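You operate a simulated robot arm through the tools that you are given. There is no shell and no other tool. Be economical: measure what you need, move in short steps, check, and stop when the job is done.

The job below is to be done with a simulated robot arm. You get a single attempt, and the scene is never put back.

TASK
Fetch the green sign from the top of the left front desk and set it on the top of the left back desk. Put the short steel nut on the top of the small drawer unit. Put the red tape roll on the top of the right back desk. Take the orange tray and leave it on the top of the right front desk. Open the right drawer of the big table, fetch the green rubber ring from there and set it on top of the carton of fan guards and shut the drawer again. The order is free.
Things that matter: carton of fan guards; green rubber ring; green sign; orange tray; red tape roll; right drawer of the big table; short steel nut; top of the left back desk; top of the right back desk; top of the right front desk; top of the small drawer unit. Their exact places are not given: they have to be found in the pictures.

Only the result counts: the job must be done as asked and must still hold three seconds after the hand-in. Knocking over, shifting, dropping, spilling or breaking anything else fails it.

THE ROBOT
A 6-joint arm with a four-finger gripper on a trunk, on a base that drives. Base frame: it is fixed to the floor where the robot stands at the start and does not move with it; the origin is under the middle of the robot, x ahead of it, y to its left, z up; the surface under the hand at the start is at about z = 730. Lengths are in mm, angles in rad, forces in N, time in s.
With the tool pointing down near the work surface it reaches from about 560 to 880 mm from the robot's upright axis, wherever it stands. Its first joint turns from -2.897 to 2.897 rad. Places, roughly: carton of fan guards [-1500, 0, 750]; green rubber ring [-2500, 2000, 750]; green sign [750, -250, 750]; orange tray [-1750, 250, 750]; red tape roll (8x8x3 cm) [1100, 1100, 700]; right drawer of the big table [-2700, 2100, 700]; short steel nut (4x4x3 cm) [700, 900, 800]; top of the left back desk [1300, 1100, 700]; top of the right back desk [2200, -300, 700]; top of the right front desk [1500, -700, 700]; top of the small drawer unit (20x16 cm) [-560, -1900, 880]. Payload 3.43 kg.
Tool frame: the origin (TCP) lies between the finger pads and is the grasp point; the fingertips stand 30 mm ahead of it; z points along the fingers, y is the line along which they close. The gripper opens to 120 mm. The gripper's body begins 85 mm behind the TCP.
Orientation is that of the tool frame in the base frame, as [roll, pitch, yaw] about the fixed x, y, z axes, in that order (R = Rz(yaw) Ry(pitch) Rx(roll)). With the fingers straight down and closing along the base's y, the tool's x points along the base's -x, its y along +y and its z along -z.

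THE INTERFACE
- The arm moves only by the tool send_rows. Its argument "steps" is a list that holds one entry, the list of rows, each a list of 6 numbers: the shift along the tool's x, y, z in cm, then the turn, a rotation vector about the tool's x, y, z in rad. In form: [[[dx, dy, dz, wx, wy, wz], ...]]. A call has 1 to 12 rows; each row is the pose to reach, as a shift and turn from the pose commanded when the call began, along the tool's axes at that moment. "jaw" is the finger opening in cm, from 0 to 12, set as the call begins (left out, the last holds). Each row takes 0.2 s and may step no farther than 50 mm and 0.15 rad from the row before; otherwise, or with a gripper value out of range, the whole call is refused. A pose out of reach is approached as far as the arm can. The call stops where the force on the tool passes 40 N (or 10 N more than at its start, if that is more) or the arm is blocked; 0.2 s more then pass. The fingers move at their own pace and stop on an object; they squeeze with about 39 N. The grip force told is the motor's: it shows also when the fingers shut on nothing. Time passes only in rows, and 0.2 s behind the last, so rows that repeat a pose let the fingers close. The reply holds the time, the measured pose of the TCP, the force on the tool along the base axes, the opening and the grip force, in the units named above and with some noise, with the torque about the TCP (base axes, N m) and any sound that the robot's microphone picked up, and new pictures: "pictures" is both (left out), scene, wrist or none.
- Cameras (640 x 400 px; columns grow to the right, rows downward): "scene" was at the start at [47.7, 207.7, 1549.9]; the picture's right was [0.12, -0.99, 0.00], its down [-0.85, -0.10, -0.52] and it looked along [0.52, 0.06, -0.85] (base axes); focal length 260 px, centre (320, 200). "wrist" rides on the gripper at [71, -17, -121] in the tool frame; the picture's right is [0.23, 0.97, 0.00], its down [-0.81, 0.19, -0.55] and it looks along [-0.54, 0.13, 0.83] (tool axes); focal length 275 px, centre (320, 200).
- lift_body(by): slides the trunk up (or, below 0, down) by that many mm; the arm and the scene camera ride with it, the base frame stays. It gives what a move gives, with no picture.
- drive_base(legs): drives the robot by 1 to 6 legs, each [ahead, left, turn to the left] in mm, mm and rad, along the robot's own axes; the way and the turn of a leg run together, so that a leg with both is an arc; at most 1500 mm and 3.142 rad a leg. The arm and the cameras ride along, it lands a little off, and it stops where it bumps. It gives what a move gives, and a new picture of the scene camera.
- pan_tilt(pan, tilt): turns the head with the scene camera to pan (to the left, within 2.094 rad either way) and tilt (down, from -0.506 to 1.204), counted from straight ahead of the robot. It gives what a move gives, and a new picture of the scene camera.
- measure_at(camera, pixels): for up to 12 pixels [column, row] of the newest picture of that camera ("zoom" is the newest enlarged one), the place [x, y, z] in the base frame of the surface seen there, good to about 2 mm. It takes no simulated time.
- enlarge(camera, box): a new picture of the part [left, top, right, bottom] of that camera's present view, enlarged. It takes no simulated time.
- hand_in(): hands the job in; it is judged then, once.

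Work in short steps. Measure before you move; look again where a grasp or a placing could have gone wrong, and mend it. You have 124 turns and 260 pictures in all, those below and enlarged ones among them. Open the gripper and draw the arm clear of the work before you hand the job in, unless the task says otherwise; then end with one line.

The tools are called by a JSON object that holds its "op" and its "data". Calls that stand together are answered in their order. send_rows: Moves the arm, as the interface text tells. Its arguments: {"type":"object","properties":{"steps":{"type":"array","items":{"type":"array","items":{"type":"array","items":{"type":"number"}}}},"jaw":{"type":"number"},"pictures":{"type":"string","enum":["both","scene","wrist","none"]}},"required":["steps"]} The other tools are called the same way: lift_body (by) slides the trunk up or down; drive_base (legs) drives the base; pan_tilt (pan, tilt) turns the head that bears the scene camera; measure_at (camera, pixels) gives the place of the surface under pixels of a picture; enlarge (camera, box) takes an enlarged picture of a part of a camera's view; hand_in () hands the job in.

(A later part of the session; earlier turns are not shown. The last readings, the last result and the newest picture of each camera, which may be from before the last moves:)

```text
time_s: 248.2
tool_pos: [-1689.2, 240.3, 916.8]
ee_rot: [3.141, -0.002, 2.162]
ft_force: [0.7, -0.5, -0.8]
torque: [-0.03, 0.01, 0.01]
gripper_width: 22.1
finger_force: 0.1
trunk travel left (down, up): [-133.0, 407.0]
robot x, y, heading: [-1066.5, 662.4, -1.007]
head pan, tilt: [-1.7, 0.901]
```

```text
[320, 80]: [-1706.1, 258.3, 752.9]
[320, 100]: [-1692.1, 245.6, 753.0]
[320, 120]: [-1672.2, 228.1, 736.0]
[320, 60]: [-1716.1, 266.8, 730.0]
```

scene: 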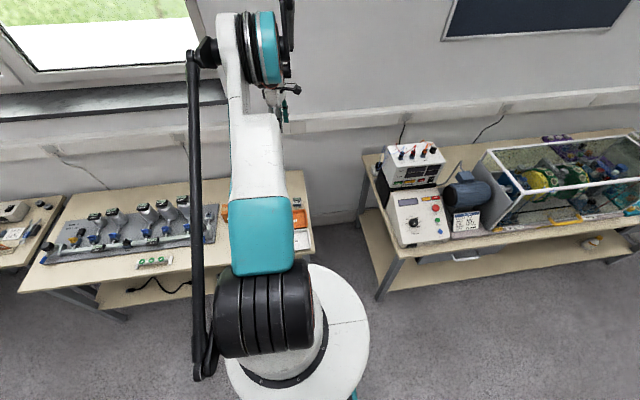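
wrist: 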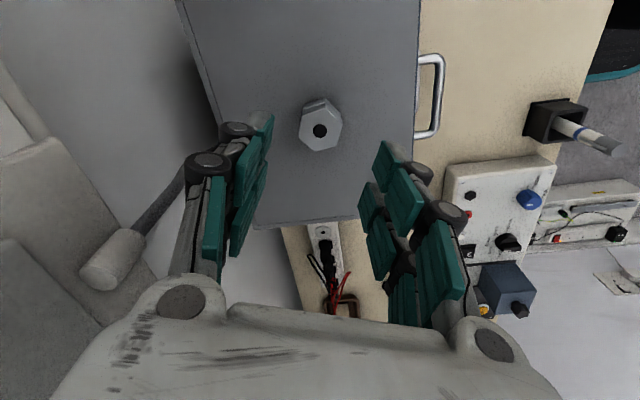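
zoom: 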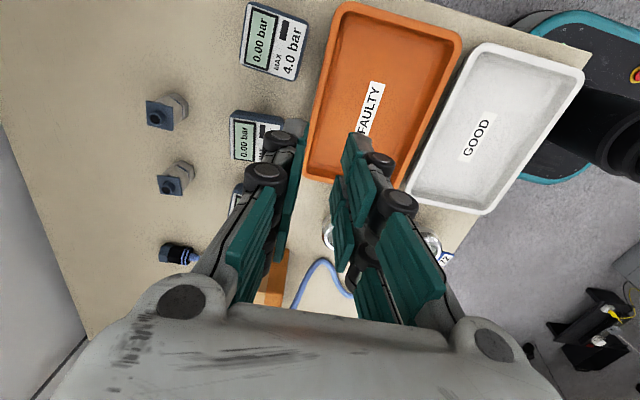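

Check gauge positions relative to the outer finger.

{"op": "measure_at", "data": {"camera": "zoom", "pixels": [[282, 122], [270, 125], [303, 60], [297, 75], [270, 75], [316, 95], [322, 95], [328, 95], [311, 130], [306, 150]]}}

```text
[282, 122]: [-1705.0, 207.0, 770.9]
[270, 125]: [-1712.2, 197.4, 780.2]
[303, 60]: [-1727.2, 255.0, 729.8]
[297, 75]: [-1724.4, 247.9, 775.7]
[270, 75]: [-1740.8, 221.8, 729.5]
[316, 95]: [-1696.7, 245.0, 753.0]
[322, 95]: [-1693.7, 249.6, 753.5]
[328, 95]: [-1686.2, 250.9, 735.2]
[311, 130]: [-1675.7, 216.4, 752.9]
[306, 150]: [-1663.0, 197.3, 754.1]
```

Fingers clear both gauges. Descend straight to z≈769.

{"op": "send_rows", "data": {"steps": [[[0, 0, 4.5, 0, 0, 0], [0, 0, 9, 0, 0, 0], [0, 0, 12, 0, 0, 0]]], "pictures": "wrist"}}

```text
time_s: 249.0
tool_pos: [-1689.0, 242.9, 797.0]
ee_rot: [-3.141, -0.002, 2.161]
ft_force: [0.5, 0.5, -0.1]
torque: [-0.01, 0.03, 0.0]
gripper_width: 22.2
finger_force: 0.1
trunk travel left (down, up): [-133.0, 407.0]
robot x, y, heading: [-1065.2, 664.7, -1.008]
head pan, tilt: [-1.7, 0.901]
```

wrist: 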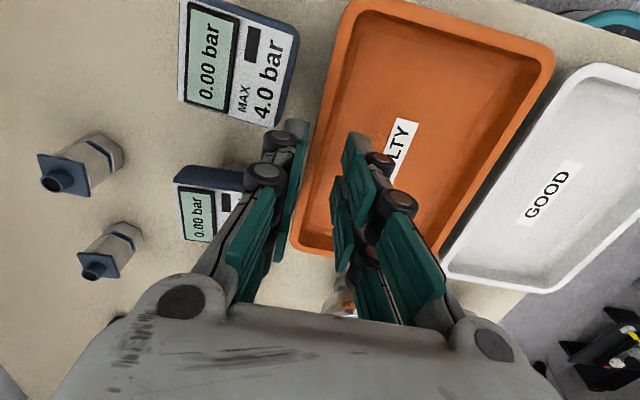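

Straddling the wall properly. Go down 28 mm and close.

{"op": "send_rows", "data": {"steps": [[[0, 0, 1.5, 0, 0, 0], [0, 0, 2.5, 0, 0, 0], [0, 0, 2.85, 0, 0, 0]]], "pictures": "none"}}

{"op": "send_rows", "data": {"steps": [[[0, 0, 0, 0, 0, 0], [0, 0, 0, 0, 0, 0], [0, 0, 0, 0, 0, 0]]], "jaw": 0, "pictures": "wrist"}}

```text
time_s: 249.8
tool_pos: [-1688.6, 241.7, 768.8]
ee_rot: [3.141, -0.001, 2.161]
ft_force: [0.1, 0.2, 0.6]
torque: [0.0, -0.01, 0.01]
gripper_width: 21.9
finger_force: 0.0
trunk travel left (down, up): [-133.0, 407.0]
robot x, y, heading: [-1071.0, 668.5, -1.008]
head pan, tilt: [-1.7, 0.901]
```

```text
time_s: 250.6
tool_pos: [-1687.8, 240.5, 768.4]
ee_rot: [3.141, -0.002, 2.16]
ft_force: [1.5, 0.7, 2.7]
torque: [0.3, -0.32, -0.19]
gripper_width: 6.3
finger_force: 38.6
trunk travel left (down, up): [-133.0, 407.0]
robot x, y, heading: [-1067.6, 662.4, -1.007]
head pan, tilt: [-1.7, 0.901]
```

wrist: 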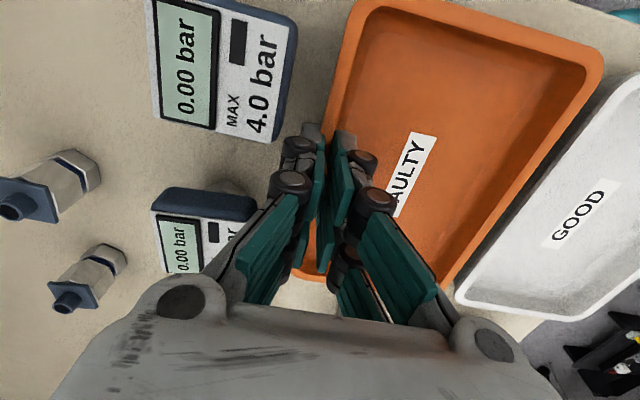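

Wall gripped. Lift 5 cm and check that the tray hangs level.

{"op": "send_rows", "data": {"steps": [[[0, 0, -1, 0, 0, 0], [0, 0, -2.5, 0, 0, 0], [0, 0, -4, 0, 0, 0], [0, 0, -6, 0, 0, 0], [0, 0, -6, 0, 0, 0]]], "pictures": "wrist"}}

{"op": "measure_at", "data": {"camera": "wrist", "pixels": [[350, 40], [400, 5], [590, 70], [545, 150], [440, 270], [450, 120]]}}

```text
time_s: 251.8
tool_pos: [-1688.9, 240.5, 827.7]
ee_rot: [-3.141, -0.003, 2.161]
ft_force: [0.1, 0.1, -1.6]
torque: [-0.02, 0.08, -0.02]
gripper_width: 5.8
finger_force: 38.2
trunk travel left (down, up): [-133.0, 407.0]
robot x, y, heading: [-1069.0, 661.3, -1.008]
head pan, tilt: [-1.7, 0.901]
```

wrist: 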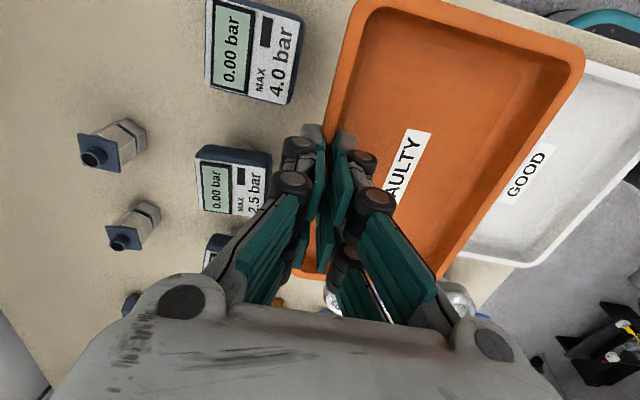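

```text
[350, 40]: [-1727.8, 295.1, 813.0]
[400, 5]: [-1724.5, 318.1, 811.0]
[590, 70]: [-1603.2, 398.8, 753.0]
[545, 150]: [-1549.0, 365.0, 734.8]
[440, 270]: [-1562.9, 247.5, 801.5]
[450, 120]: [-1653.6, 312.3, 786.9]
```

Held with slight sag (far edge 11 mm lower), acceptable. Raise the trunk, go ahead 550 mm, then turn about.

{"op": "lift_body", "data": {"by": 400}}

{"op": "drive_base", "data": {"legs": [[550, 0, 0], [0, 0, 3.14]]}}

{"op": "enlarge", "data": {"camera": "wrist", "box": [0, 0, 640, 400]}}

```text
time_s: 255.6
tool_pos: [-1689.1, 239.8, 1228.3]
ee_rot: [-3.142, -0.001, 2.159]
ft_force: [0.2, 0.7, -1.9]
torque: [-0.02, 0.09, 0.0]
gripper_width: 5.9
finger_force: 37.9
trunk travel left (down, up): [-534.0, 7.0]
robot x, y, heading: [-1067.3, 664.4, -1.014]
head pan, tilt: [-1.7, 0.901]
```

```text
time_s: 266.1
tool_pos: [-145.5, 607.8, 1228.0]
ee_rot: [3.14, -0.002, -1.005]
ft_force: [0.3, 0.8, -1.3]
torque: [0.04, -0.08, 0.03]
gripper_width: 6.1
finger_force: 38.2
trunk travel left (down, up): [-534.0, 7.0]
robot x, y, heading: [-772.8, 204.9, 2.111]
head pan, tilt: [-1.7, 0.901]
```

scene: 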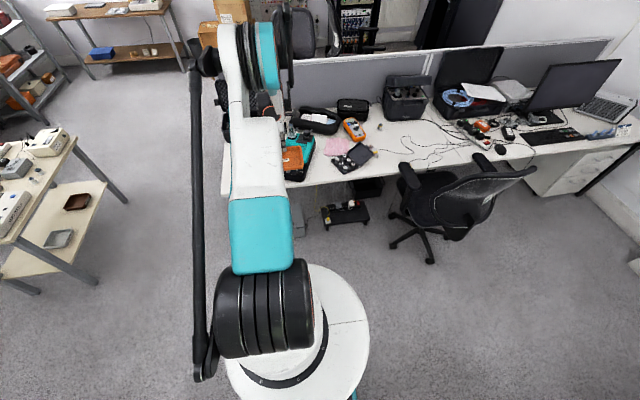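

```text
1.00 times, centred on (320, 200) of wrist (not enlarged: the box is as wide or as high as the picture)
```

zoom: 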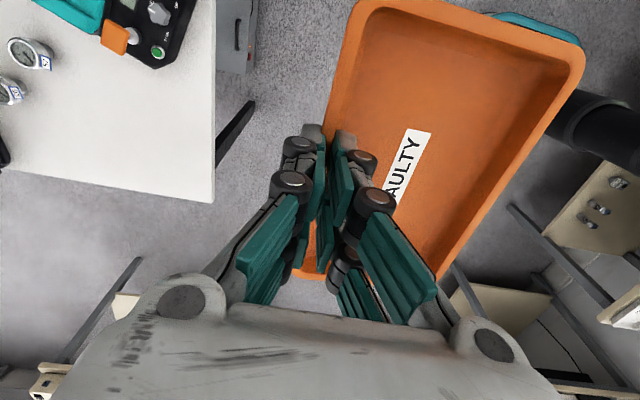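

Held well. Correct heading and drive backwards along the aisle to t≈1450.

{"op": "drive_base", "data": {"legs": [[0, 0, 0.05], [-1030, 0, 0], [-1030, 0, 0]]}}

{"op": "pan_tilt", "data": {"pan": -2.0, "tilt": 0.7}}

```text
time_s: 276.9
tool_pos: [966.9, -1146.4, 1227.7]
ee_rot: [3.14, 0.0, -0.984]
ft_force: [0.8, -0.8, -1.6]
torque: [0.09, -0.05, 0.02]
gripper_width: 5.9
finger_force: 38.7
trunk travel left (down, up): [-534.0, 7.0]
robot x, y, heading: [347.9, -1566.8, 2.128]
head pan, tilt: [-1.7, 0.901]
```

scene: 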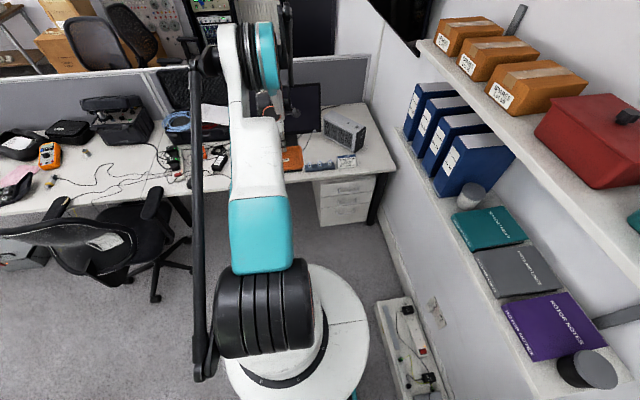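

```text
time_s: 277.7
tool_pos: [967.8, -1146.7, 1226.8]
ee_rot: [-3.141, -0.003, -0.984]
ft_force: [-0.6, -0.5, -1.7]
torque: [0.05, -0.05, 0.01]
gripper_width: 6.1
finger_force: 38.8
trunk travel left (down, up): [-534.0, 7.0]
robot x, y, heading: [344.6, -1567.3, 2.132]
head pan, tilt: [-2.0, 0.7]
```

scene: 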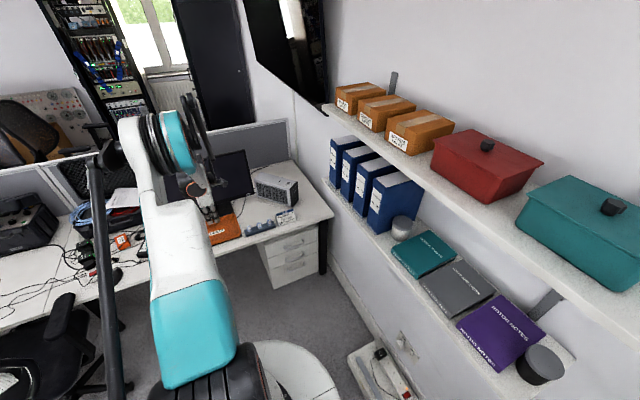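

Measure the shelf edges, speaker, card and desk corner.

{"op": "enlarge", "data": {"camera": "scene", "box": [180, 130, 372, 250]}}

{"op": "measure_at", "data": {"camera": "scene", "pixels": [[330, 185], [328, 112], [365, 225], [325, 215], [322, 225], [296, 215], [285, 220], [300, 200], [310, 190], [300, 180], [250, 190], [252, 178]]}}

{"op": "measure_at", "data": {"camera": "zoom", "pixels": [[60, 100], [160, 100], [235, 95], [250, 180], [300, 235], [380, 260], [440, 200], [500, 285], [430, 300], [200, 230], [265, 205], [400, 180]]}}

```text
3.33 times, centred on (276, 190) of scene
```

zoom: 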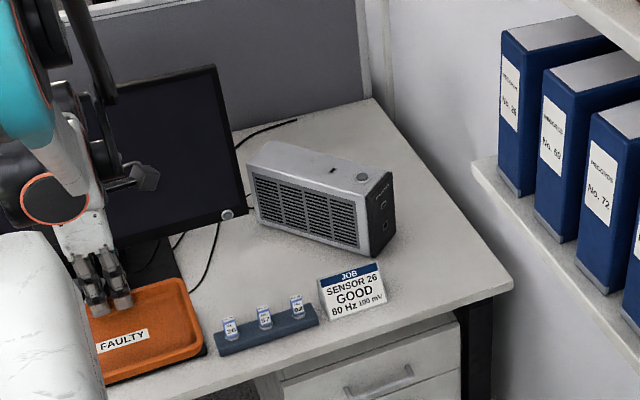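

```text
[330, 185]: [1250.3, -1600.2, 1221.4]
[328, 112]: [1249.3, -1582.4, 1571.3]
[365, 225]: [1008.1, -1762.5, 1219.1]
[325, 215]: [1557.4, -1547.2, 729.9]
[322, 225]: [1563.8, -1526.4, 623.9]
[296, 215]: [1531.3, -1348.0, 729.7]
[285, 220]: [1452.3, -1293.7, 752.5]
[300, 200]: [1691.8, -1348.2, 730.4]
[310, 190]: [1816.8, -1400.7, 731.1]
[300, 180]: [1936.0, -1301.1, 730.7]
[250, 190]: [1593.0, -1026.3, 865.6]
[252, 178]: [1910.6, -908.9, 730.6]
```

```text
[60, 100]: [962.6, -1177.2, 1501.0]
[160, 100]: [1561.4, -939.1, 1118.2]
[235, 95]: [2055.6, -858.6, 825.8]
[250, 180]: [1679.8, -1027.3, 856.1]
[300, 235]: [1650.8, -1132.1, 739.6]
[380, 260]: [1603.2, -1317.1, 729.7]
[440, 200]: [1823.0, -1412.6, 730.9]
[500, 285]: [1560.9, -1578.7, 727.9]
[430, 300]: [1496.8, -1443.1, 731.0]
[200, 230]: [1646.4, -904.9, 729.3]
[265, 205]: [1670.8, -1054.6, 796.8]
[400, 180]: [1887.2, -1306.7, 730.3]
```

The strip right of the speaker (t 2030–2165, n 455–625) fits the tray turned by 90°. I test turning the tool by −1.57 about its z here in free space.

{"op": "send_rows", "data": {"steps": [[[0, 0, 0, 0, 0, -0.14], [0, 0, 0, 0, 0, -0.28], [0, 0, 0, 0, 0, -0.42], [0, 0, 0, 0, 0, -0.56], [0, 0, 0, 0, 0, -0.7], [0, 0, 0, 0, 0, -0.84], [0, 0, 0, 0, 0, -0.98], [0, 0, 0, 0, 0, -1.12], [0, 0, 0, 0, 0, -1.26], [0, 0, 0, 0, 0, -1.4], [0, 0, 0, 0, 0, -1.5], [0, 0, 0, 0, 0, -1.574]]], "pictures": "wrist"}}

```text
time_s: 280.3
tool_pos: [958.8, -1133.7, 1227.5]
ee_rot: [3.136, -0.002, 0.449]
ft_force: [0.0, -0.3, -2.0]
torque: [0.03, 0.03, 0.01]
gripper_width: 6.0
finger_force: 38.3
out of reach, approached as far as the arm can: row 11, 12
trunk travel left (down, up): [-534.0, 7.0]
robot x, y, heading: [344.2, -1565.6, 2.132]
head pan, tilt: [-2.0, 0.7]
```

wrist: 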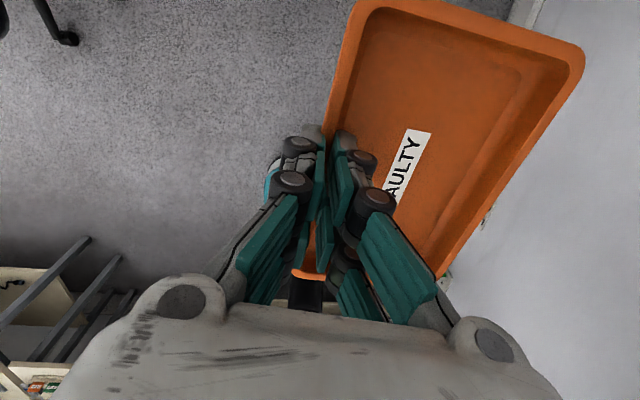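

Joint limit on that side. Instead I'll use the free area between monitor stand and speaker, with the tray extending away from me: turn the tool the other way (+4.57 total). First part.

{"op": "send_rows", "data": {"steps": [[[0, 0, 0, 0, 0, 0.14], [0, 0, 0, 0, 0, 0.28], [0, 0, 0, 0, 0, 0.42], [0, 0, 0, 0, 0, 0.56], [0, 0, 0, 0, 0, 0.7], [0, 0, 0, 0, 0, 0.84], [0, 0, 0, 0, 0, 0.98], [0, 0, 0, 0, 0, 1.12], [0, 0, 0, 0, 0, 1.26], [0, 0, 0, 0, 0, 1.4], [0, 0, 0, 0, 0, 1.54]]], "pictures": "none"}}

{"op": "send_rows", "data": {"steps": [[[0, 0, 0, 0, 0, 0.14], [0, 0, 0, 0, 0, 0.28], [0, 0, 0, 0, 0, 0.42], [0, 0, 0, 0, 0, 0.56], [0, 0, 0, 0, 0, 0.7], [0, 0, 0, 0, 0, 0.84], [0, 0, 0, 0, 0, 0.98], [0, 0, 0, 0, 0, 1.12], [0, 0, 0, 0, 0, 1.26], [0, 0, 0, 0, 0, 1.4], [0, 0, 0, 0, 0, 1.54]]], "pictures": "none"}}

{"op": "send_rows", "data": {"steps": [[[0, 0, 0, 0, 0, 0.14], [0, 0, 0, 0, 0, 0.28], [0, 0, 0, 0, 0, 0.42], [0, 0, 0, 0, 0, 0.56], [0, 0, 0, 0, 0, 0.7], [0, 0, 0, 0, 0, 0.84], [0, 0, 0, 0, 0, 0.98], [0, 0, 0, 0, 0, 1.12], [0, 0, 0, 0, 0, 1.26], [0, 0, 0, 0, 0, 1.4], [0, 0, 0, 0, 0, 1.49]]], "pictures": "both"}}

```text
time_s: 282.7
tool_pos: [959.2, -1134.8, 1225.8]
ee_rot: [-3.139, -0.007, -1.093]
ft_force: [0.5, -0.9, -1.7]
torque: [0.03, -0.07, 0.02]
gripper_width: 5.9
finger_force: 38.0
trunk travel left (down, up): [-534.0, 7.0]
robot x, y, heading: [346.1, -1565.5, 2.128]
head pan, tilt: [-2.0, 0.7]
```

```text
time_s: 285.1
tool_pos: [959.0, -1134.9, 1227.2]
ee_rot: [-3.135, 0.0, -2.636]
ft_force: [0.2, 0.7, -2.0]
torque: [-0.07, -0.02, 0.01]
gripper_width: 5.8
finger_force: 38.3
trunk travel left (down, up): [-534.0, 7.0]
robot x, y, heading: [346.1, -1568.4, 2.133]
head pan, tilt: [-2.0, 0.7]
```

```text
time_s: 287.5
tool_pos: [960.7, -1134.6, 1225.4]
ee_rot: [3.141, 0.006, 2.161]
ft_force: [-0.5, 0.7, -1.8]
torque: [-0.03, 0.06, 0.0]
gripper_width: 6.1
finger_force: 38.0
trunk travel left (down, up): [-534.0, 7.0]
robot x, y, heading: [349.5, -1567.3, 2.134]
head pan, tilt: [-2.0, 0.7]
```

scene: 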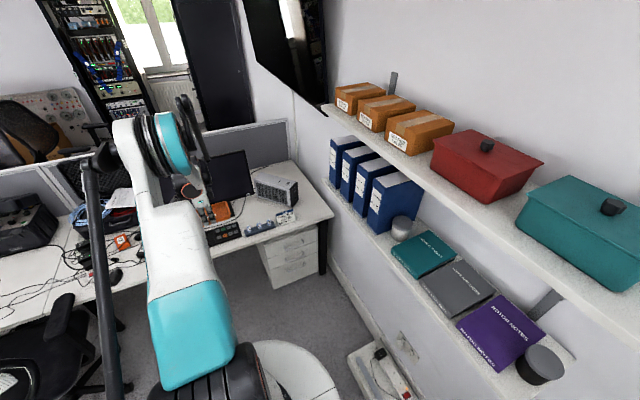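
wrist: 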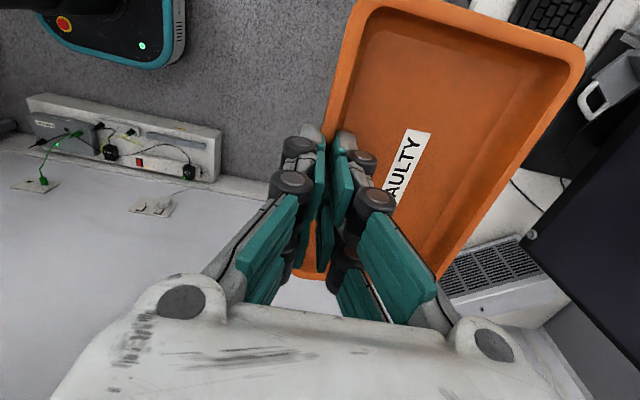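

Turned. Now examine the area between monitor stand, holder and speaker.

{"op": "enlarge", "data": {"camera": "scene", "box": [190, 165, 318, 245]}}

{"op": "measure_at", "data": {"camera": "zoom", "pixels": [[215, 195], [280, 230], [300, 300], [420, 290], [520, 245], [330, 130], [420, 190], [520, 210], [230, 240], [350, 230], [420, 240], [470, 260]]}}

```text
5.00 times, centred on (254, 205) of scene
```

zoom: 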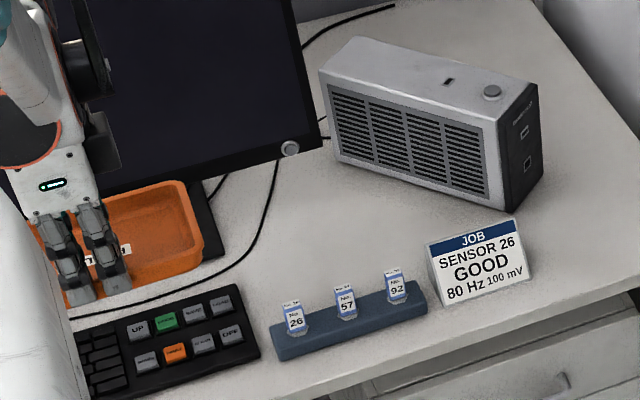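

```text
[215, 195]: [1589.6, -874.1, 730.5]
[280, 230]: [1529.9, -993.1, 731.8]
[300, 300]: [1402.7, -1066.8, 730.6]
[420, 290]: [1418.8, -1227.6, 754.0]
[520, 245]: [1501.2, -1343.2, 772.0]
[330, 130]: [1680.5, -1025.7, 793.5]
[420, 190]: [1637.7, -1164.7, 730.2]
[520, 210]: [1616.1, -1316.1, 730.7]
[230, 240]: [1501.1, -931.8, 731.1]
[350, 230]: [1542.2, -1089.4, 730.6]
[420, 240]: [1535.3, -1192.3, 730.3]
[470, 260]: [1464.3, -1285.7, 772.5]
```

Target: tray centre at t=1770, n=635, i.e. TCP (1464.6,-1150). Drive closer (t≈1640, n≈-200).

{"op": "drive_base", "data": {"legs": [[0, 0, 0.027], [-143, -385, 0]]}}

```text
time_s: 290.3
tool_pos: [1342.5, -1022.6, 1225.5]
ee_rot: [-3.141, 0.009, 2.192]
ft_force: [1.2, 0.0, -2.1]
torque: [-0.05, 0.13, 0.01]
gripper_width: 6.1
finger_force: 37.9
trunk travel left (down, up): [-534.0, 7.0]
robot x, y, heading: [743.3, -1476.7, 2.165]
head pan, tilt: [-2.0, 0.7]
```

scene: 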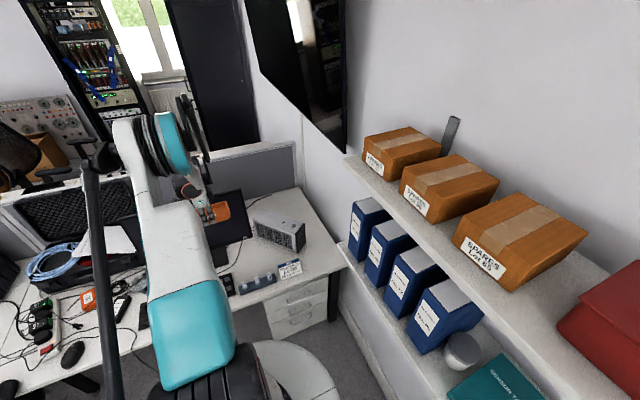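

Shift along the desk to the target at height.

{"op": "send_rows", "data": {"steps": [[[-4.4, 0.6, 0, 0, 0, 0.01], [-8.8, 1.3, 0, 0, 0, 0.02], [-13.1, 1.9, 0, 0, 0, 0.03], [-17.47, 2.51, 0, 0, 0, 0.031], [-17.47, 2.51, 0, 0, 0, 0.031]]], "pictures": "none"}}

{"op": "lift_body", "data": {"by": -330}}

{"op": "enlarge", "data": {"camera": "wrist", "box": [0, 0, 640, 400]}}

{"op": "pan_tilt", "data": {"pan": -1.9, "tilt": 0.8}}

```text
time_s: 291.5
tool_pos: [1463.9, -1151.1, 1228.4]
ee_rot: [3.139, 0.007, 2.158]
ft_force: [-0.4, -0.6, -1.4]
torque: [-0.04, 0.06, 0.03]
gripper_width: 5.9
finger_force: 38.1
trunk travel left (down, up): [-534.0, 7.0]
robot x, y, heading: [740.6, -1477.0, 2.153]
head pan, tilt: [-2.0, 0.7]
```

```text
time_s: 294.8
tool_pos: [1463.4, -1152.3, 899.0]
ee_rot: [3.141, 0.009, 2.159]
ft_force: [-0.6, 0.7, -2.1]
torque: [-0.05, 0.09, 0.05]
gripper_width: 5.9
finger_force: 37.9
trunk travel left (down, up): [-203.0, 337.0]
robot x, y, heading: [739.3, -1477.8, 2.17]
head pan, tilt: [-2.0, 0.7]
```

```text
1.00 times, centred on (320, 200) of wrist (not enlarged: the box is as wide or as high as the picture)
```

zoom: 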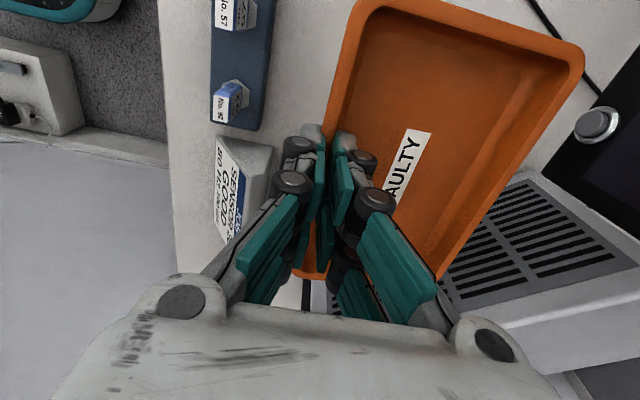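

```text
time_s: 295.5
tool_pos: [1464.3, -1152.0, 898.1]
ee_rot: [3.14, 0.006, 2.159]
ft_force: [-0.2, -0.5, -2.5]
torque: [-0.07, 0.03, 0.02]
gripper_width: 5.9
finger_force: 38.0
trunk travel left (down, up): [-203.0, 337.0]
robot x, y, heading: [740.7, -1474.0, 2.159]
head pan, tilt: [-1.901, 0.799]
```

scene: 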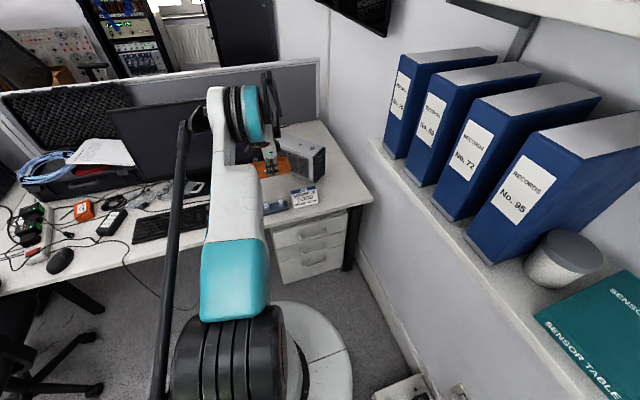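

Measure speaker, card, monitor knob and tray rim positions in the wrist view.

{"op": "enlarge", "data": {"camera": "wrist", "box": [0, 0, 640, 400]}}

{"op": "measure_at", "data": {"camera": "zoom", "pixels": [[455, 290], [515, 195], [530, 180], [560, 250], [595, 125], [440, 262], [575, 70], [360, 20], [300, 270], [265, 150], [310, 295], [270, 60]]}}

```text
1.00 times, centred on (320, 200) of wrist (not enlarged: the box is as wide or as high as the picture)
```

zoom: 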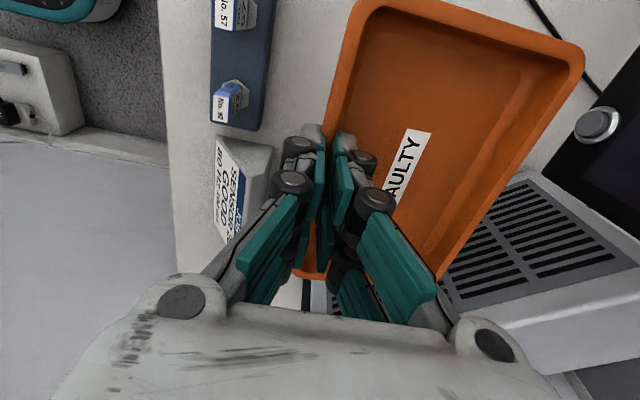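

```text
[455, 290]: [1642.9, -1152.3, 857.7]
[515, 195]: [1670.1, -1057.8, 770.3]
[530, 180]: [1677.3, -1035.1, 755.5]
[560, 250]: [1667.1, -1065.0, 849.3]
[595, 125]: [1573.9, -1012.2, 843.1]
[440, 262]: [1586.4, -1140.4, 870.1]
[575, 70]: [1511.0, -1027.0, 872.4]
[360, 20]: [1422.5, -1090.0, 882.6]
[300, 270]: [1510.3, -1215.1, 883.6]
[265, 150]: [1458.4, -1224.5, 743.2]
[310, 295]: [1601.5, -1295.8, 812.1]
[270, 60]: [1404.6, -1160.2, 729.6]
```

All margins ≥25 mm. Lower to z≈775, then finish gently with the arm.

{"op": "lift_body", "data": {"by": -121}}

{"op": "send_rows", "data": {"steps": [[[0, 0, 0.3, 0, 0, 0], [0, 0, 0.6, 0, 0, 0], [0, 0, 0.8, 0, 0, 0]]], "pictures": "wrist"}}

```text
time_s: 297.0
tool_pos: [1463.5, -1152.0, 777.8]
ee_rot: [3.14, 0.005, 2.159]
ft_force: [0.0, -0.8, -1.2]
torque: [0.04, 0.05, 0.0]
gripper_width: 5.9
finger_force: 37.8
trunk travel left (down, up): [-82.0, 458.0]
robot x, y, heading: [740.7, -1472.8, 2.16]
head pan, tilt: [-1.901, 0.799]
```

```text
time_s: 297.8
tool_pos: [1465.0, -1151.7, 768.9]
ee_rot: [3.141, 0.007, 2.158]
ft_force: [-1.0, -1.1, 4.3]
torque: [0.59, -0.05, 0.12]
gripper_width: 5.7
finger_force: 38.4
trunk travel left (down, up): [-82.0, 458.0]
robot x, y, heading: [741.7, -1472.6, 2.161]
head pan, tilt: [-1.901, 0.799]
```

wrist: 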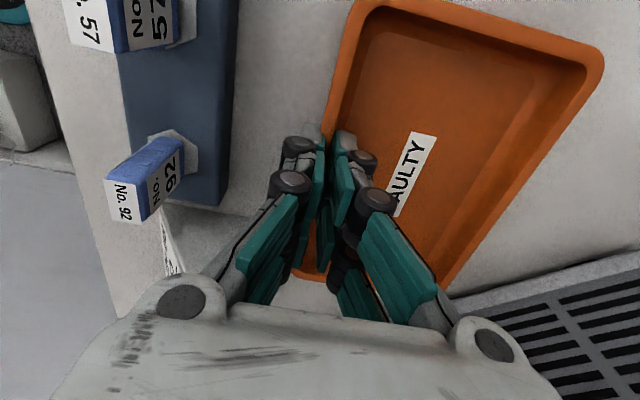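

Contact force shows the tray rests on the desk. Open slightly and rise.

{"op": "send_rows", "data": {"steps": [[[0, 0, 0, 0, 0, 0], [0, 0, 0, 0, 0, 0], [0, 0, -2, 0, 0, 0], [0, 0, -6, 0, 0, 0], [0, 0, -10, 0, 0, 0]]], "jaw": 2, "pictures": "wrist"}}

```text
time_s: 299.0
tool_pos: [1463.9, -1152.6, 867.9]
ee_rot: [3.14, 0.006, 2.158]
ft_force: [-0.2, -0.6, -0.3]
torque: [0.02, -0.01, -0.01]
gripper_width: 20.0
finger_force: 0.0
trunk travel left (down, up): [-82.0, 458.0]
robot x, y, heading: [741.6, -1477.3, 2.155]
head pan, tilt: [-1.901, 0.799]
```

wrist: 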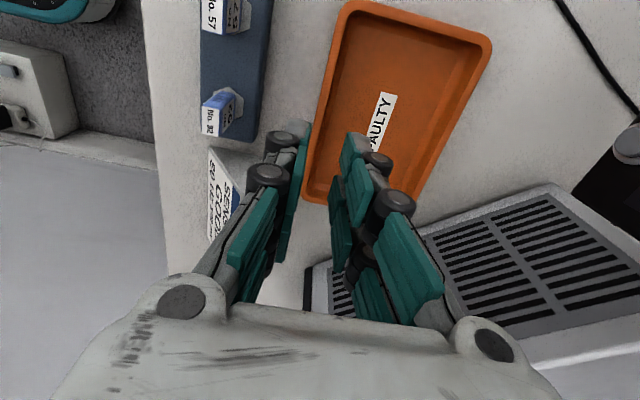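

Tray sits flat on the right front desk. Raise and drive back along the aisle toward the big table.

{"op": "lift_body", "data": {"by": 400}}

{"op": "drive_base", "data": {"legs": [[0, 330, 0], [1500, 0, 0], [1400, 0, 0]]}}

```text
time_s: 302.8
tool_pos: [1462.2, -1153.5, 1267.9]
ee_rot: [3.139, 0.006, 2.159]
ft_force: [0.8, -0.4, -0.4]
torque: [-0.01, 0.04, 0.02]
gripper_width: 20.0
finger_force: 0.1
trunk travel left (down, up): [-482.0, 58.0]
robot x, y, heading: [743.1, -1475.6, 2.16]
head pan, tilt: [-1.901, 0.799]
```

```text
time_s: 318.5
tool_pos: [-333.6, 1060.3, 1268.4]
ee_rot: [3.139, 0.008, 2.111]
ft_force: [0.0, -0.2, -0.5]
torque: [0.0, 0.02, -0.02]
gripper_width: 20.0
finger_force: 0.0
trunk travel left (down, up): [-482.0, 58.0]
robot x, y, heading: [-1072.3, 773.0, 2.112]
head pan, tilt: [-1.901, 0.799]
```

scene: 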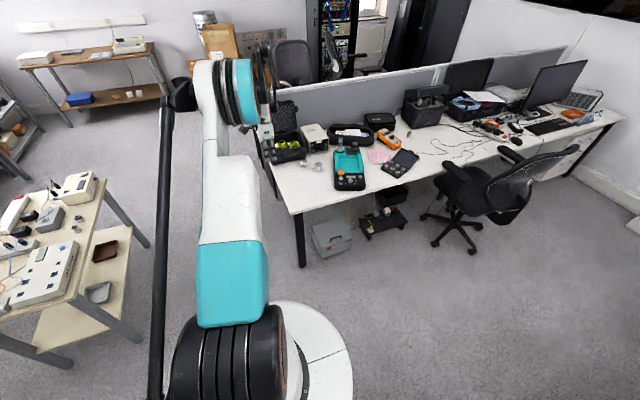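

Look ahead toward the big table.

{"op": "pan_tilt", "data": {"pan": 0.3, "tilt": 0.6}}

{"op": "enlarge", "data": {"camera": "scene", "box": [150, 80, 470, 280]}}

```text
time_s: 320.5
tool_pos: [-333.7, 1059.7, 1267.5]
ee_rot: [3.139, 0.007, 2.113]
ft_force: [0.3, -0.6, 0.2]
torque: [0.01, 0.0, 0.01]
gripper_width: 20.0
finger_force: 0.1
trunk travel left (down, up): [-482.0, 58.0]
robot x, y, heading: [-1076.2, 774.3, 2.114]
head pan, tilt: [0.3, 0.6]
```

scene: 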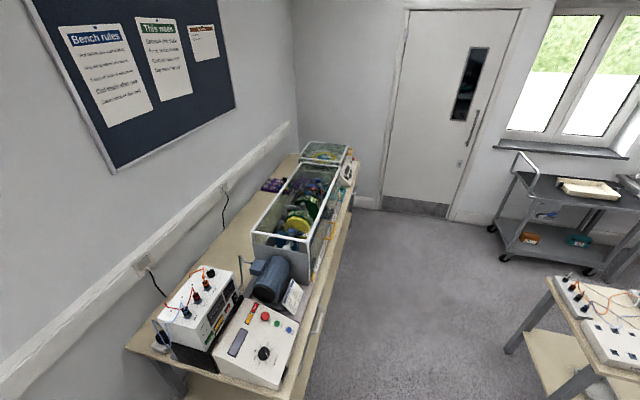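

```text
2.00 times, centred on (310, 180) of scene
```

zoom: 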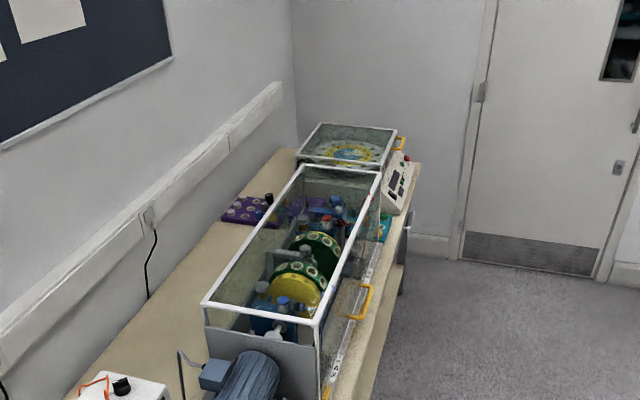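

Turn about here (arm toward the bench side), then back along to t≈-2850.

{"op": "drive_base", "data": {"legs": [[0, 0, -3.09], [-800, 180, 0], [-800, 160, 0]]}}

{"op": "pan_tilt", "data": {"pan": -1.9, "tilt": 0.9}}

```text
time_s: 336.1
tool_pos: [-2403.2, 1960.0, 1269.3]
ee_rot: [3.142, 0.007, -0.979]
ft_force: [-0.7, 0.4, 0.3]
torque: [-0.01, -0.01, 0.0]
gripper_width: 20.0
finger_force: 0.0
trunk travel left (down, up): [-482.0, 58.0]
robot x, y, heading: [-1684.0, 2283.5, -0.979]
head pan, tilt: [0.3, 0.6]
```

scene: 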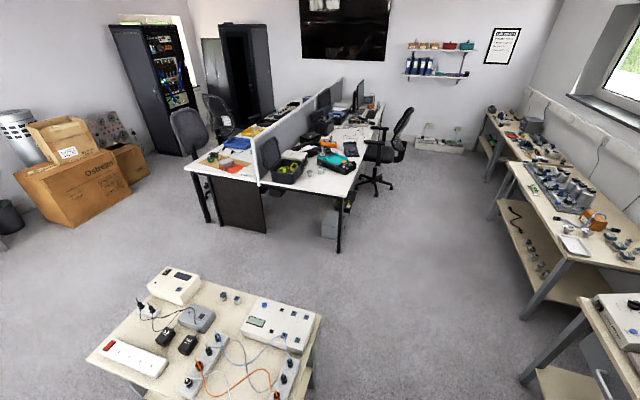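

```text
time_s: 338.1
tool_pos: [-2402.4, 1958.6, 1269.3]
ee_rot: [3.14, 0.008, -0.979]
ft_force: [-0.3, 0.1, 0.1]
torque: [0.03, 0.03, 0.0]
gripper_width: 20.1
finger_force: 0.1
trunk travel left (down, up): [-482.0, 58.0]
robot x, y, heading: [-1681.0, 2283.5, -0.974]
head pan, tilt: [-1.901, 0.901]
```

scene: 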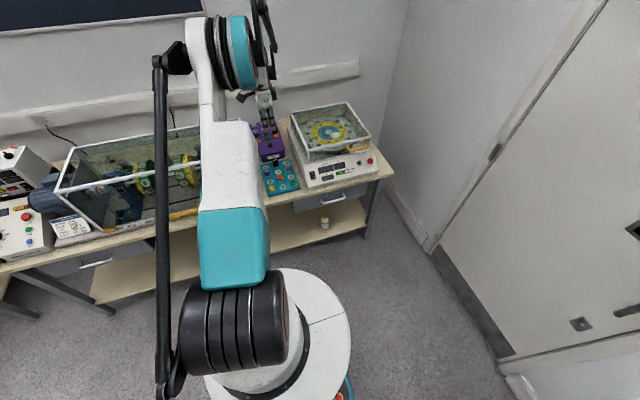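

The right drawer with handle is at (325,198). Measure it.

{"op": "enlarge", "data": {"camera": "scene", "box": [270, 150, 398, 230]}}

{"op": "measure_at", "data": {"camera": "zoom", "pixels": [[260, 245], [310, 255], [370, 235], [275, 260], [375, 240], [320, 240], [120, 270], [470, 210], [300, 200], [450, 130], [290, 220], [250, 300]]}}

```text
5.00 times, centred on (334, 190) of scene
```

zoom: 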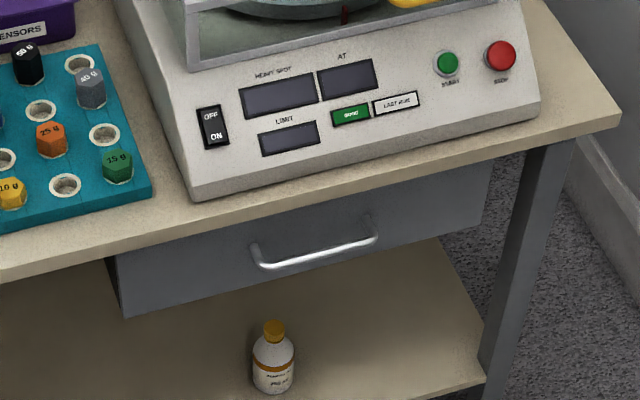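

```text
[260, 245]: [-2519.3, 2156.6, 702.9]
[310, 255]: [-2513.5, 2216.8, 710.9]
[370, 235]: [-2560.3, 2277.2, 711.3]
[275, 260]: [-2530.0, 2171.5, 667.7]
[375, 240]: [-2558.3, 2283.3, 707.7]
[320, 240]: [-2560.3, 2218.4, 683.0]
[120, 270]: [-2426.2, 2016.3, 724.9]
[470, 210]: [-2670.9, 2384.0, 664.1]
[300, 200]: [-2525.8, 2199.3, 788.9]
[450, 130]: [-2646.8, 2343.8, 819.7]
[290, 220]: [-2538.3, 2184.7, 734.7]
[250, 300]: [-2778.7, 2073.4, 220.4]
```

The handle bar runs t≈-3196…-3322 at n≈-854, z≈709, ~38 mm ahead of the front. I'll hook it from above with closed fingers. First position the base and measure table height and surroundings.

{"op": "drive_base", "data": {"legs": [[-310, 65, 0]]}}

{"op": "pan_tilt", "data": {"pan": -1.4, "tilt": 0.9}}

{"op": "enlarge", "data": {"camera": "scene", "box": [220, 100, 476, 260]}}

```text
time_s: 340.2
tool_pos: [-2520.1, 2249.0, 1268.8]
ee_rot: [3.141, 0.006, -0.98]
ft_force: [0.5, 1.3, 0.4]
torque: [-0.05, -0.02, -0.03]
gripper_width: 19.8
finger_force: 0.0
trunk travel left (down, up): [-482.0, 58.0]
robot x, y, heading: [-1796.2, 2572.5, -0.977]
head pan, tilt: [-1.901, 0.901]
```

scene: 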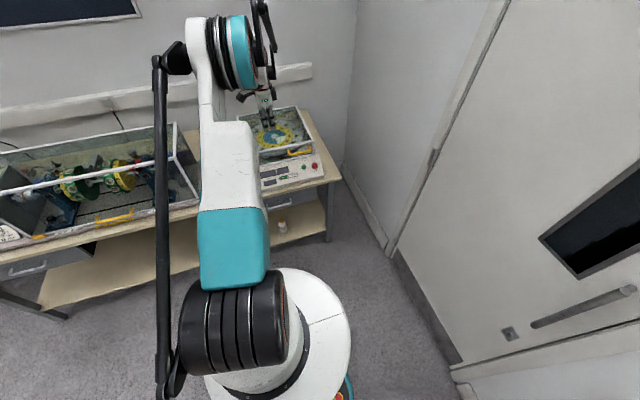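

```text
time_s: 341.2
tool_pos: [-2518.6, 2249.7, 1269.1]
ee_rot: [3.14, 0.008, -0.979]
ft_force: [-0.6, -0.2, -0.5]
torque: [0.02, -0.01, 0.0]
gripper_width: 20.1
finger_force: 0.1
trunk travel left (down, up): [-482.0, 58.0]
robot x, y, heading: [-1793.5, 2574.4, -0.98]
head pan, tilt: [-1.4, 0.901]
```

scene: 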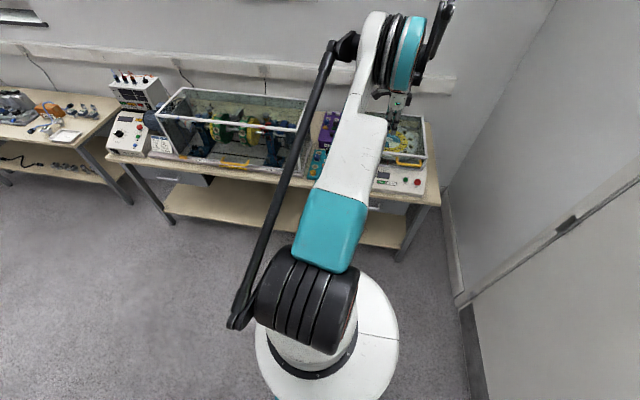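

```text
2.50 times, centred on (348, 180) of scene
```

zoom: 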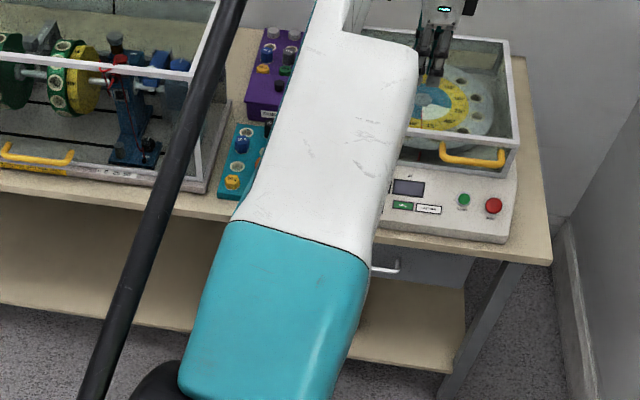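

Turn the tool to yaw 0.59 (fingers closing along the table edge) and pull back 80 mm to view the handle.

{"op": "send_rows", "data": {"steps": [[[0, -1, 0, 0, 0, -0.14], [0, -2, 0, 0, 0, -0.28], [0, -3, 0, 0, 0, -0.42], [0, -4, 0, 0, 0, -0.56], [0, -5, 0, 0, 0, -0.7], [0, -6, 0, 0, 0, -0.84], [0, -7, 0, 0, 0, -0.98], [0, -8, 0, 0, 0, -1.12], [0, -8, 0, 0, 0, -1.26], [1, -8, 0, 0, 0, -1.4], [1.4, -8, 0, 0, 0, -1.5], [1.4, -8, 0, 0, 0, -1.569]]], "jaw": 0, "pictures": "none"}}

{"op": "lift_body", "data": {"by": -250}}

{"op": "send_rows", "data": {"steps": [[[0, 0, 0, 0, 0, 0]]]}}

```text
time_s: 343.8
tool_pos: [-2443.6, 2280.7, 1267.6]
ee_rot: [-3.133, 0.0, 0.591]
ft_force: [0.7, 0.0, 0.8]
torque: [0.0, 0.01, -0.01]
gripper_width: 0.0
finger_force: 33.6
trunk travel left (down, up): [-482.0, 58.0]
robot x, y, heading: [-1799.7, 2574.1, -0.982]
head pan, tilt: [-1.4, 0.901]
```

```text
time_s: 346.4
tool_pos: [-2445.1, 2281.6, 1018.6]
ee_rot: [-3.136, 0.003, 0.591]
ft_force: [1.0, 0.8, -0.6]
torque: [0.0, 0.0, 0.02]
gripper_width: 0.0
finger_force: 33.5
trunk travel left (down, up): [-232.0, 308.0]
robot x, y, heading: [-1799.6, 2571.7, -0.975]
head pan, tilt: [-1.4, 0.901]
```

```text
time_s: 346.8
tool_pos: [-2445.2, 2282.0, 1018.4]
ee_rot: [-3.134, 0.002, 0.589]
ft_force: [-0.8, 0.2, -0.7]
torque: [0.0, 0.0, 0.0]
gripper_width: 0.0
finger_force: 33.3
trunk travel left (down, up): [-232.0, 308.0]
robot x, y, heading: [-1798.0, 2574.2, -0.973]
head pan, tilt: [-1.4, 0.901]
```

scene: 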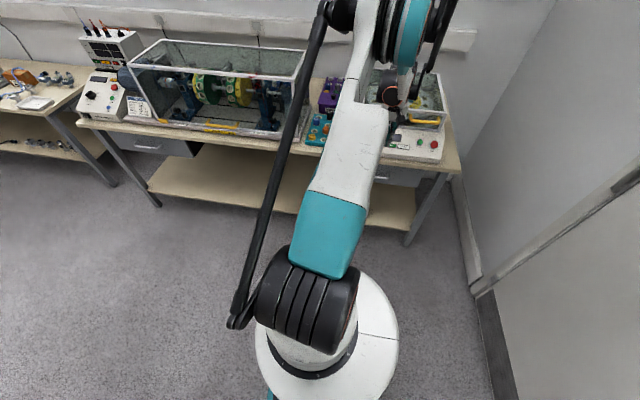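
wrist: 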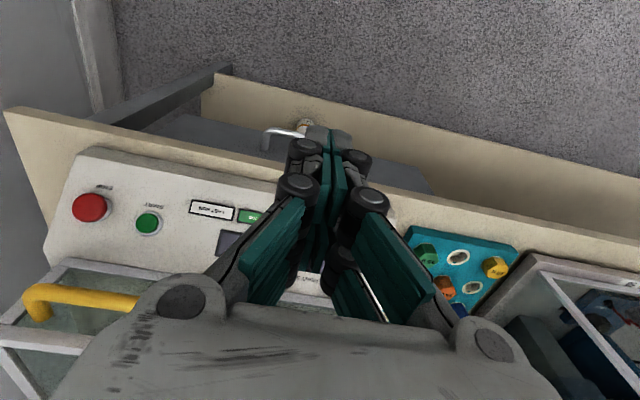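

Measure handle ends and table edge in this view.

{"op": "enlarge", "data": {"camera": "wrist", "box": [180, 70, 436, 230]}}

{"op": "measure_at", "data": {"camera": "zoom", "pixels": [[212, 170], [215, 160], [250, 150], [290, 158], [270, 152], [230, 185], [150, 170], [240, 190], [200, 190], [100, 150], [500, 250], [560, 320]]}}

```text
2.50 times, centred on (308, 150) of wrist
```

zoom: 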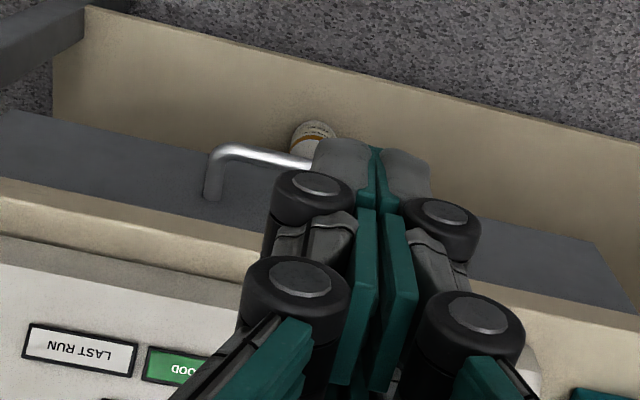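

```text
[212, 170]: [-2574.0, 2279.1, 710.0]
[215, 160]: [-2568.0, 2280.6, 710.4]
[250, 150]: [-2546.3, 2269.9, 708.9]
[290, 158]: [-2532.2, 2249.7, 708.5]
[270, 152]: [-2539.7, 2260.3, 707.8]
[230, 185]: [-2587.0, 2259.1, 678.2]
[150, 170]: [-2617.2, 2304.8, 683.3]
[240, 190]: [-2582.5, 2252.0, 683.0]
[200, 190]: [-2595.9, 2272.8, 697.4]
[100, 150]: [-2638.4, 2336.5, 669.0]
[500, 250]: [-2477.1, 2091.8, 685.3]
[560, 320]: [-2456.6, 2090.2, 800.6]
```

Measure the table edge strip above the drawer.

{"op": "measure_at", "data": {"camera": "zoom", "pixels": [[100, 190], [100, 205], [100, 215], [100, 225], [100, 235], [100, 250], [100, 270], [200, 230], [200, 245], [250, 138], [250, 160], [500, 270]]}}

```text
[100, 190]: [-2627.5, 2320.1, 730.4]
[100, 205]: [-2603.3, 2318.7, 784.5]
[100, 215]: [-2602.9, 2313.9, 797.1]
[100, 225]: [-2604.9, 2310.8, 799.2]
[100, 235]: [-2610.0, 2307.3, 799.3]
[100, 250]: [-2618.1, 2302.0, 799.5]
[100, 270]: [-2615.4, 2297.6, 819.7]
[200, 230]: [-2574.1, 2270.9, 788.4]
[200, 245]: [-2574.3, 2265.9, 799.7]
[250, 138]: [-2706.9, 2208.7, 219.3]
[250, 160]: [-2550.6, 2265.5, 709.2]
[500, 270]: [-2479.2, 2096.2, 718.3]
```

The table top (z 799) overhangs to n=-874, so hooking from above won't do; I'll grip the bar (n≈-853, z≈704) with the tool tilted 45°. First turn the tool by another −1.57 (opening 3 cm).

{"op": "send_rows", "data": {"steps": [[[0, 0, 0, 0, 0, -0.14], [0, 0, 0, 0, 0, -0.28], [0, 0, 0, 0, 0, -0.42], [0, 0, 0, 0, 0, -0.56], [0, 0, 0, 0, 0, -0.7], [0, 0, 0, 0, 0, -0.84], [0, 0, 0, 0, 0, -0.98], [0, 0, 0, 0, 0, -1.12], [0, 0, 0, 0, 0, -1.26], [0, 0, 0, 0, 0, -1.4], [0, 0, 0, 0, 0, -1.5], [0, 0, 0, 0, 0, -1.571]]], "jaw": 4, "pictures": "none"}}

{"op": "send_rows", "data": {"steps": [[[0, 0, 0, 0.13, 0, 0], [0, 0, 0, 0.26, 0, 0], [0, 0, 0, 0.39, 0, 0], [0, 0, 0, 0.52, 0, 0], [0, 0, 0, 0.65, 0, 0], [0, 0, 0, 0.785, 0, 0], [0, 0, 0, 0.785, 0, 0]]]}}

```text
time_s: 349.4
tool_pos: [-2445.0, 2280.7, 1017.4]
ee_rot: [-3.14, -0.007, 2.163]
ft_force: [0.7, 0.5, 0.6]
torque: [-0.01, 0.01, -0.02]
gripper_width: 40.0
finger_force: 0.1
trunk travel left (down, up): [-232.0, 308.0]
robot x, y, heading: [-1792.6, 2572.6, -0.978]
head pan, tilt: [-1.4, 0.901]
```

```text
time_s: 351.0
tool_pos: [-2446.5, 2281.0, 1019.7]
ee_rot: [-2.355, -0.007, 2.161]
ft_force: [-0.3, -0.1, 0.7]
torque: [0.0, -0.04, 0.01]
gripper_width: 40.1
finger_force: 0.0
trunk travel left (down, up): [-232.0, 308.0]
robot x, y, heading: [-1799.0, 2576.4, -0.977]
head pan, tilt: [-1.4, 0.901]
```

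scene: 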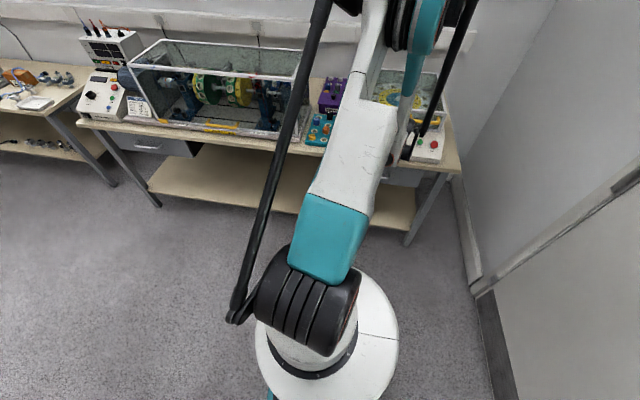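
wrist: 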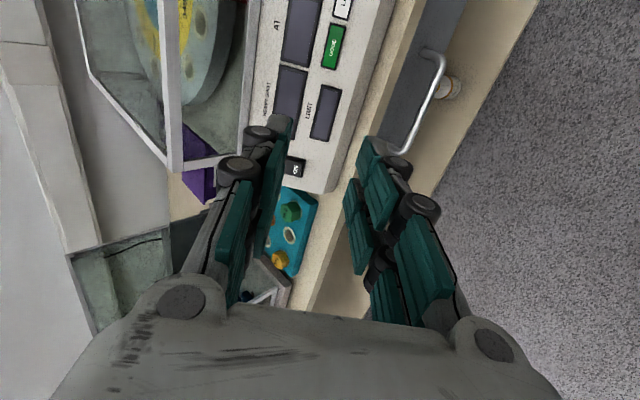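

Tilt is right: the fingers point down toward the drawer. Measure the bar from here.

{"op": "enlarge", "data": {"camera": "wrist", "box": [360, 30, 488, 190]}}

{"op": "measure_at", "data": {"camera": "wrist", "pixels": [[443, 60], [438, 80], [430, 100], [420, 125], [408, 148], [425, 48], [400, 150], [415, 90], [385, 100]]}}

```text
2.50 times, centred on (424, 110) of wrist
```

zoom: 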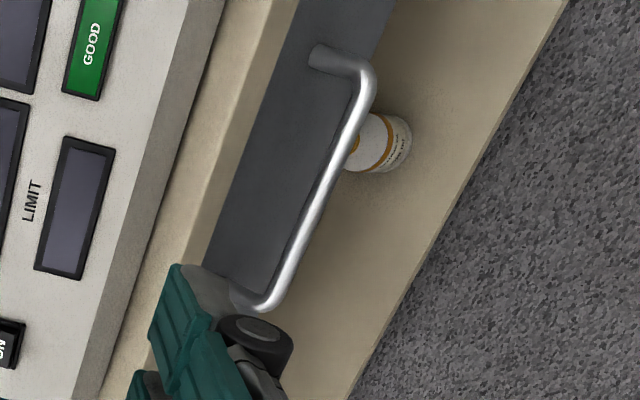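

```text
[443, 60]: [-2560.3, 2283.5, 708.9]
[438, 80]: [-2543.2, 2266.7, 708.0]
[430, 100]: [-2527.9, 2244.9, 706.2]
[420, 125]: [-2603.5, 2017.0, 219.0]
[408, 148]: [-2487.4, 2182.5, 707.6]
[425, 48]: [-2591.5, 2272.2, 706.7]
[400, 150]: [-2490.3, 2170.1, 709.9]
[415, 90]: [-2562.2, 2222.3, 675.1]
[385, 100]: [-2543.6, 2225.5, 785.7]
```

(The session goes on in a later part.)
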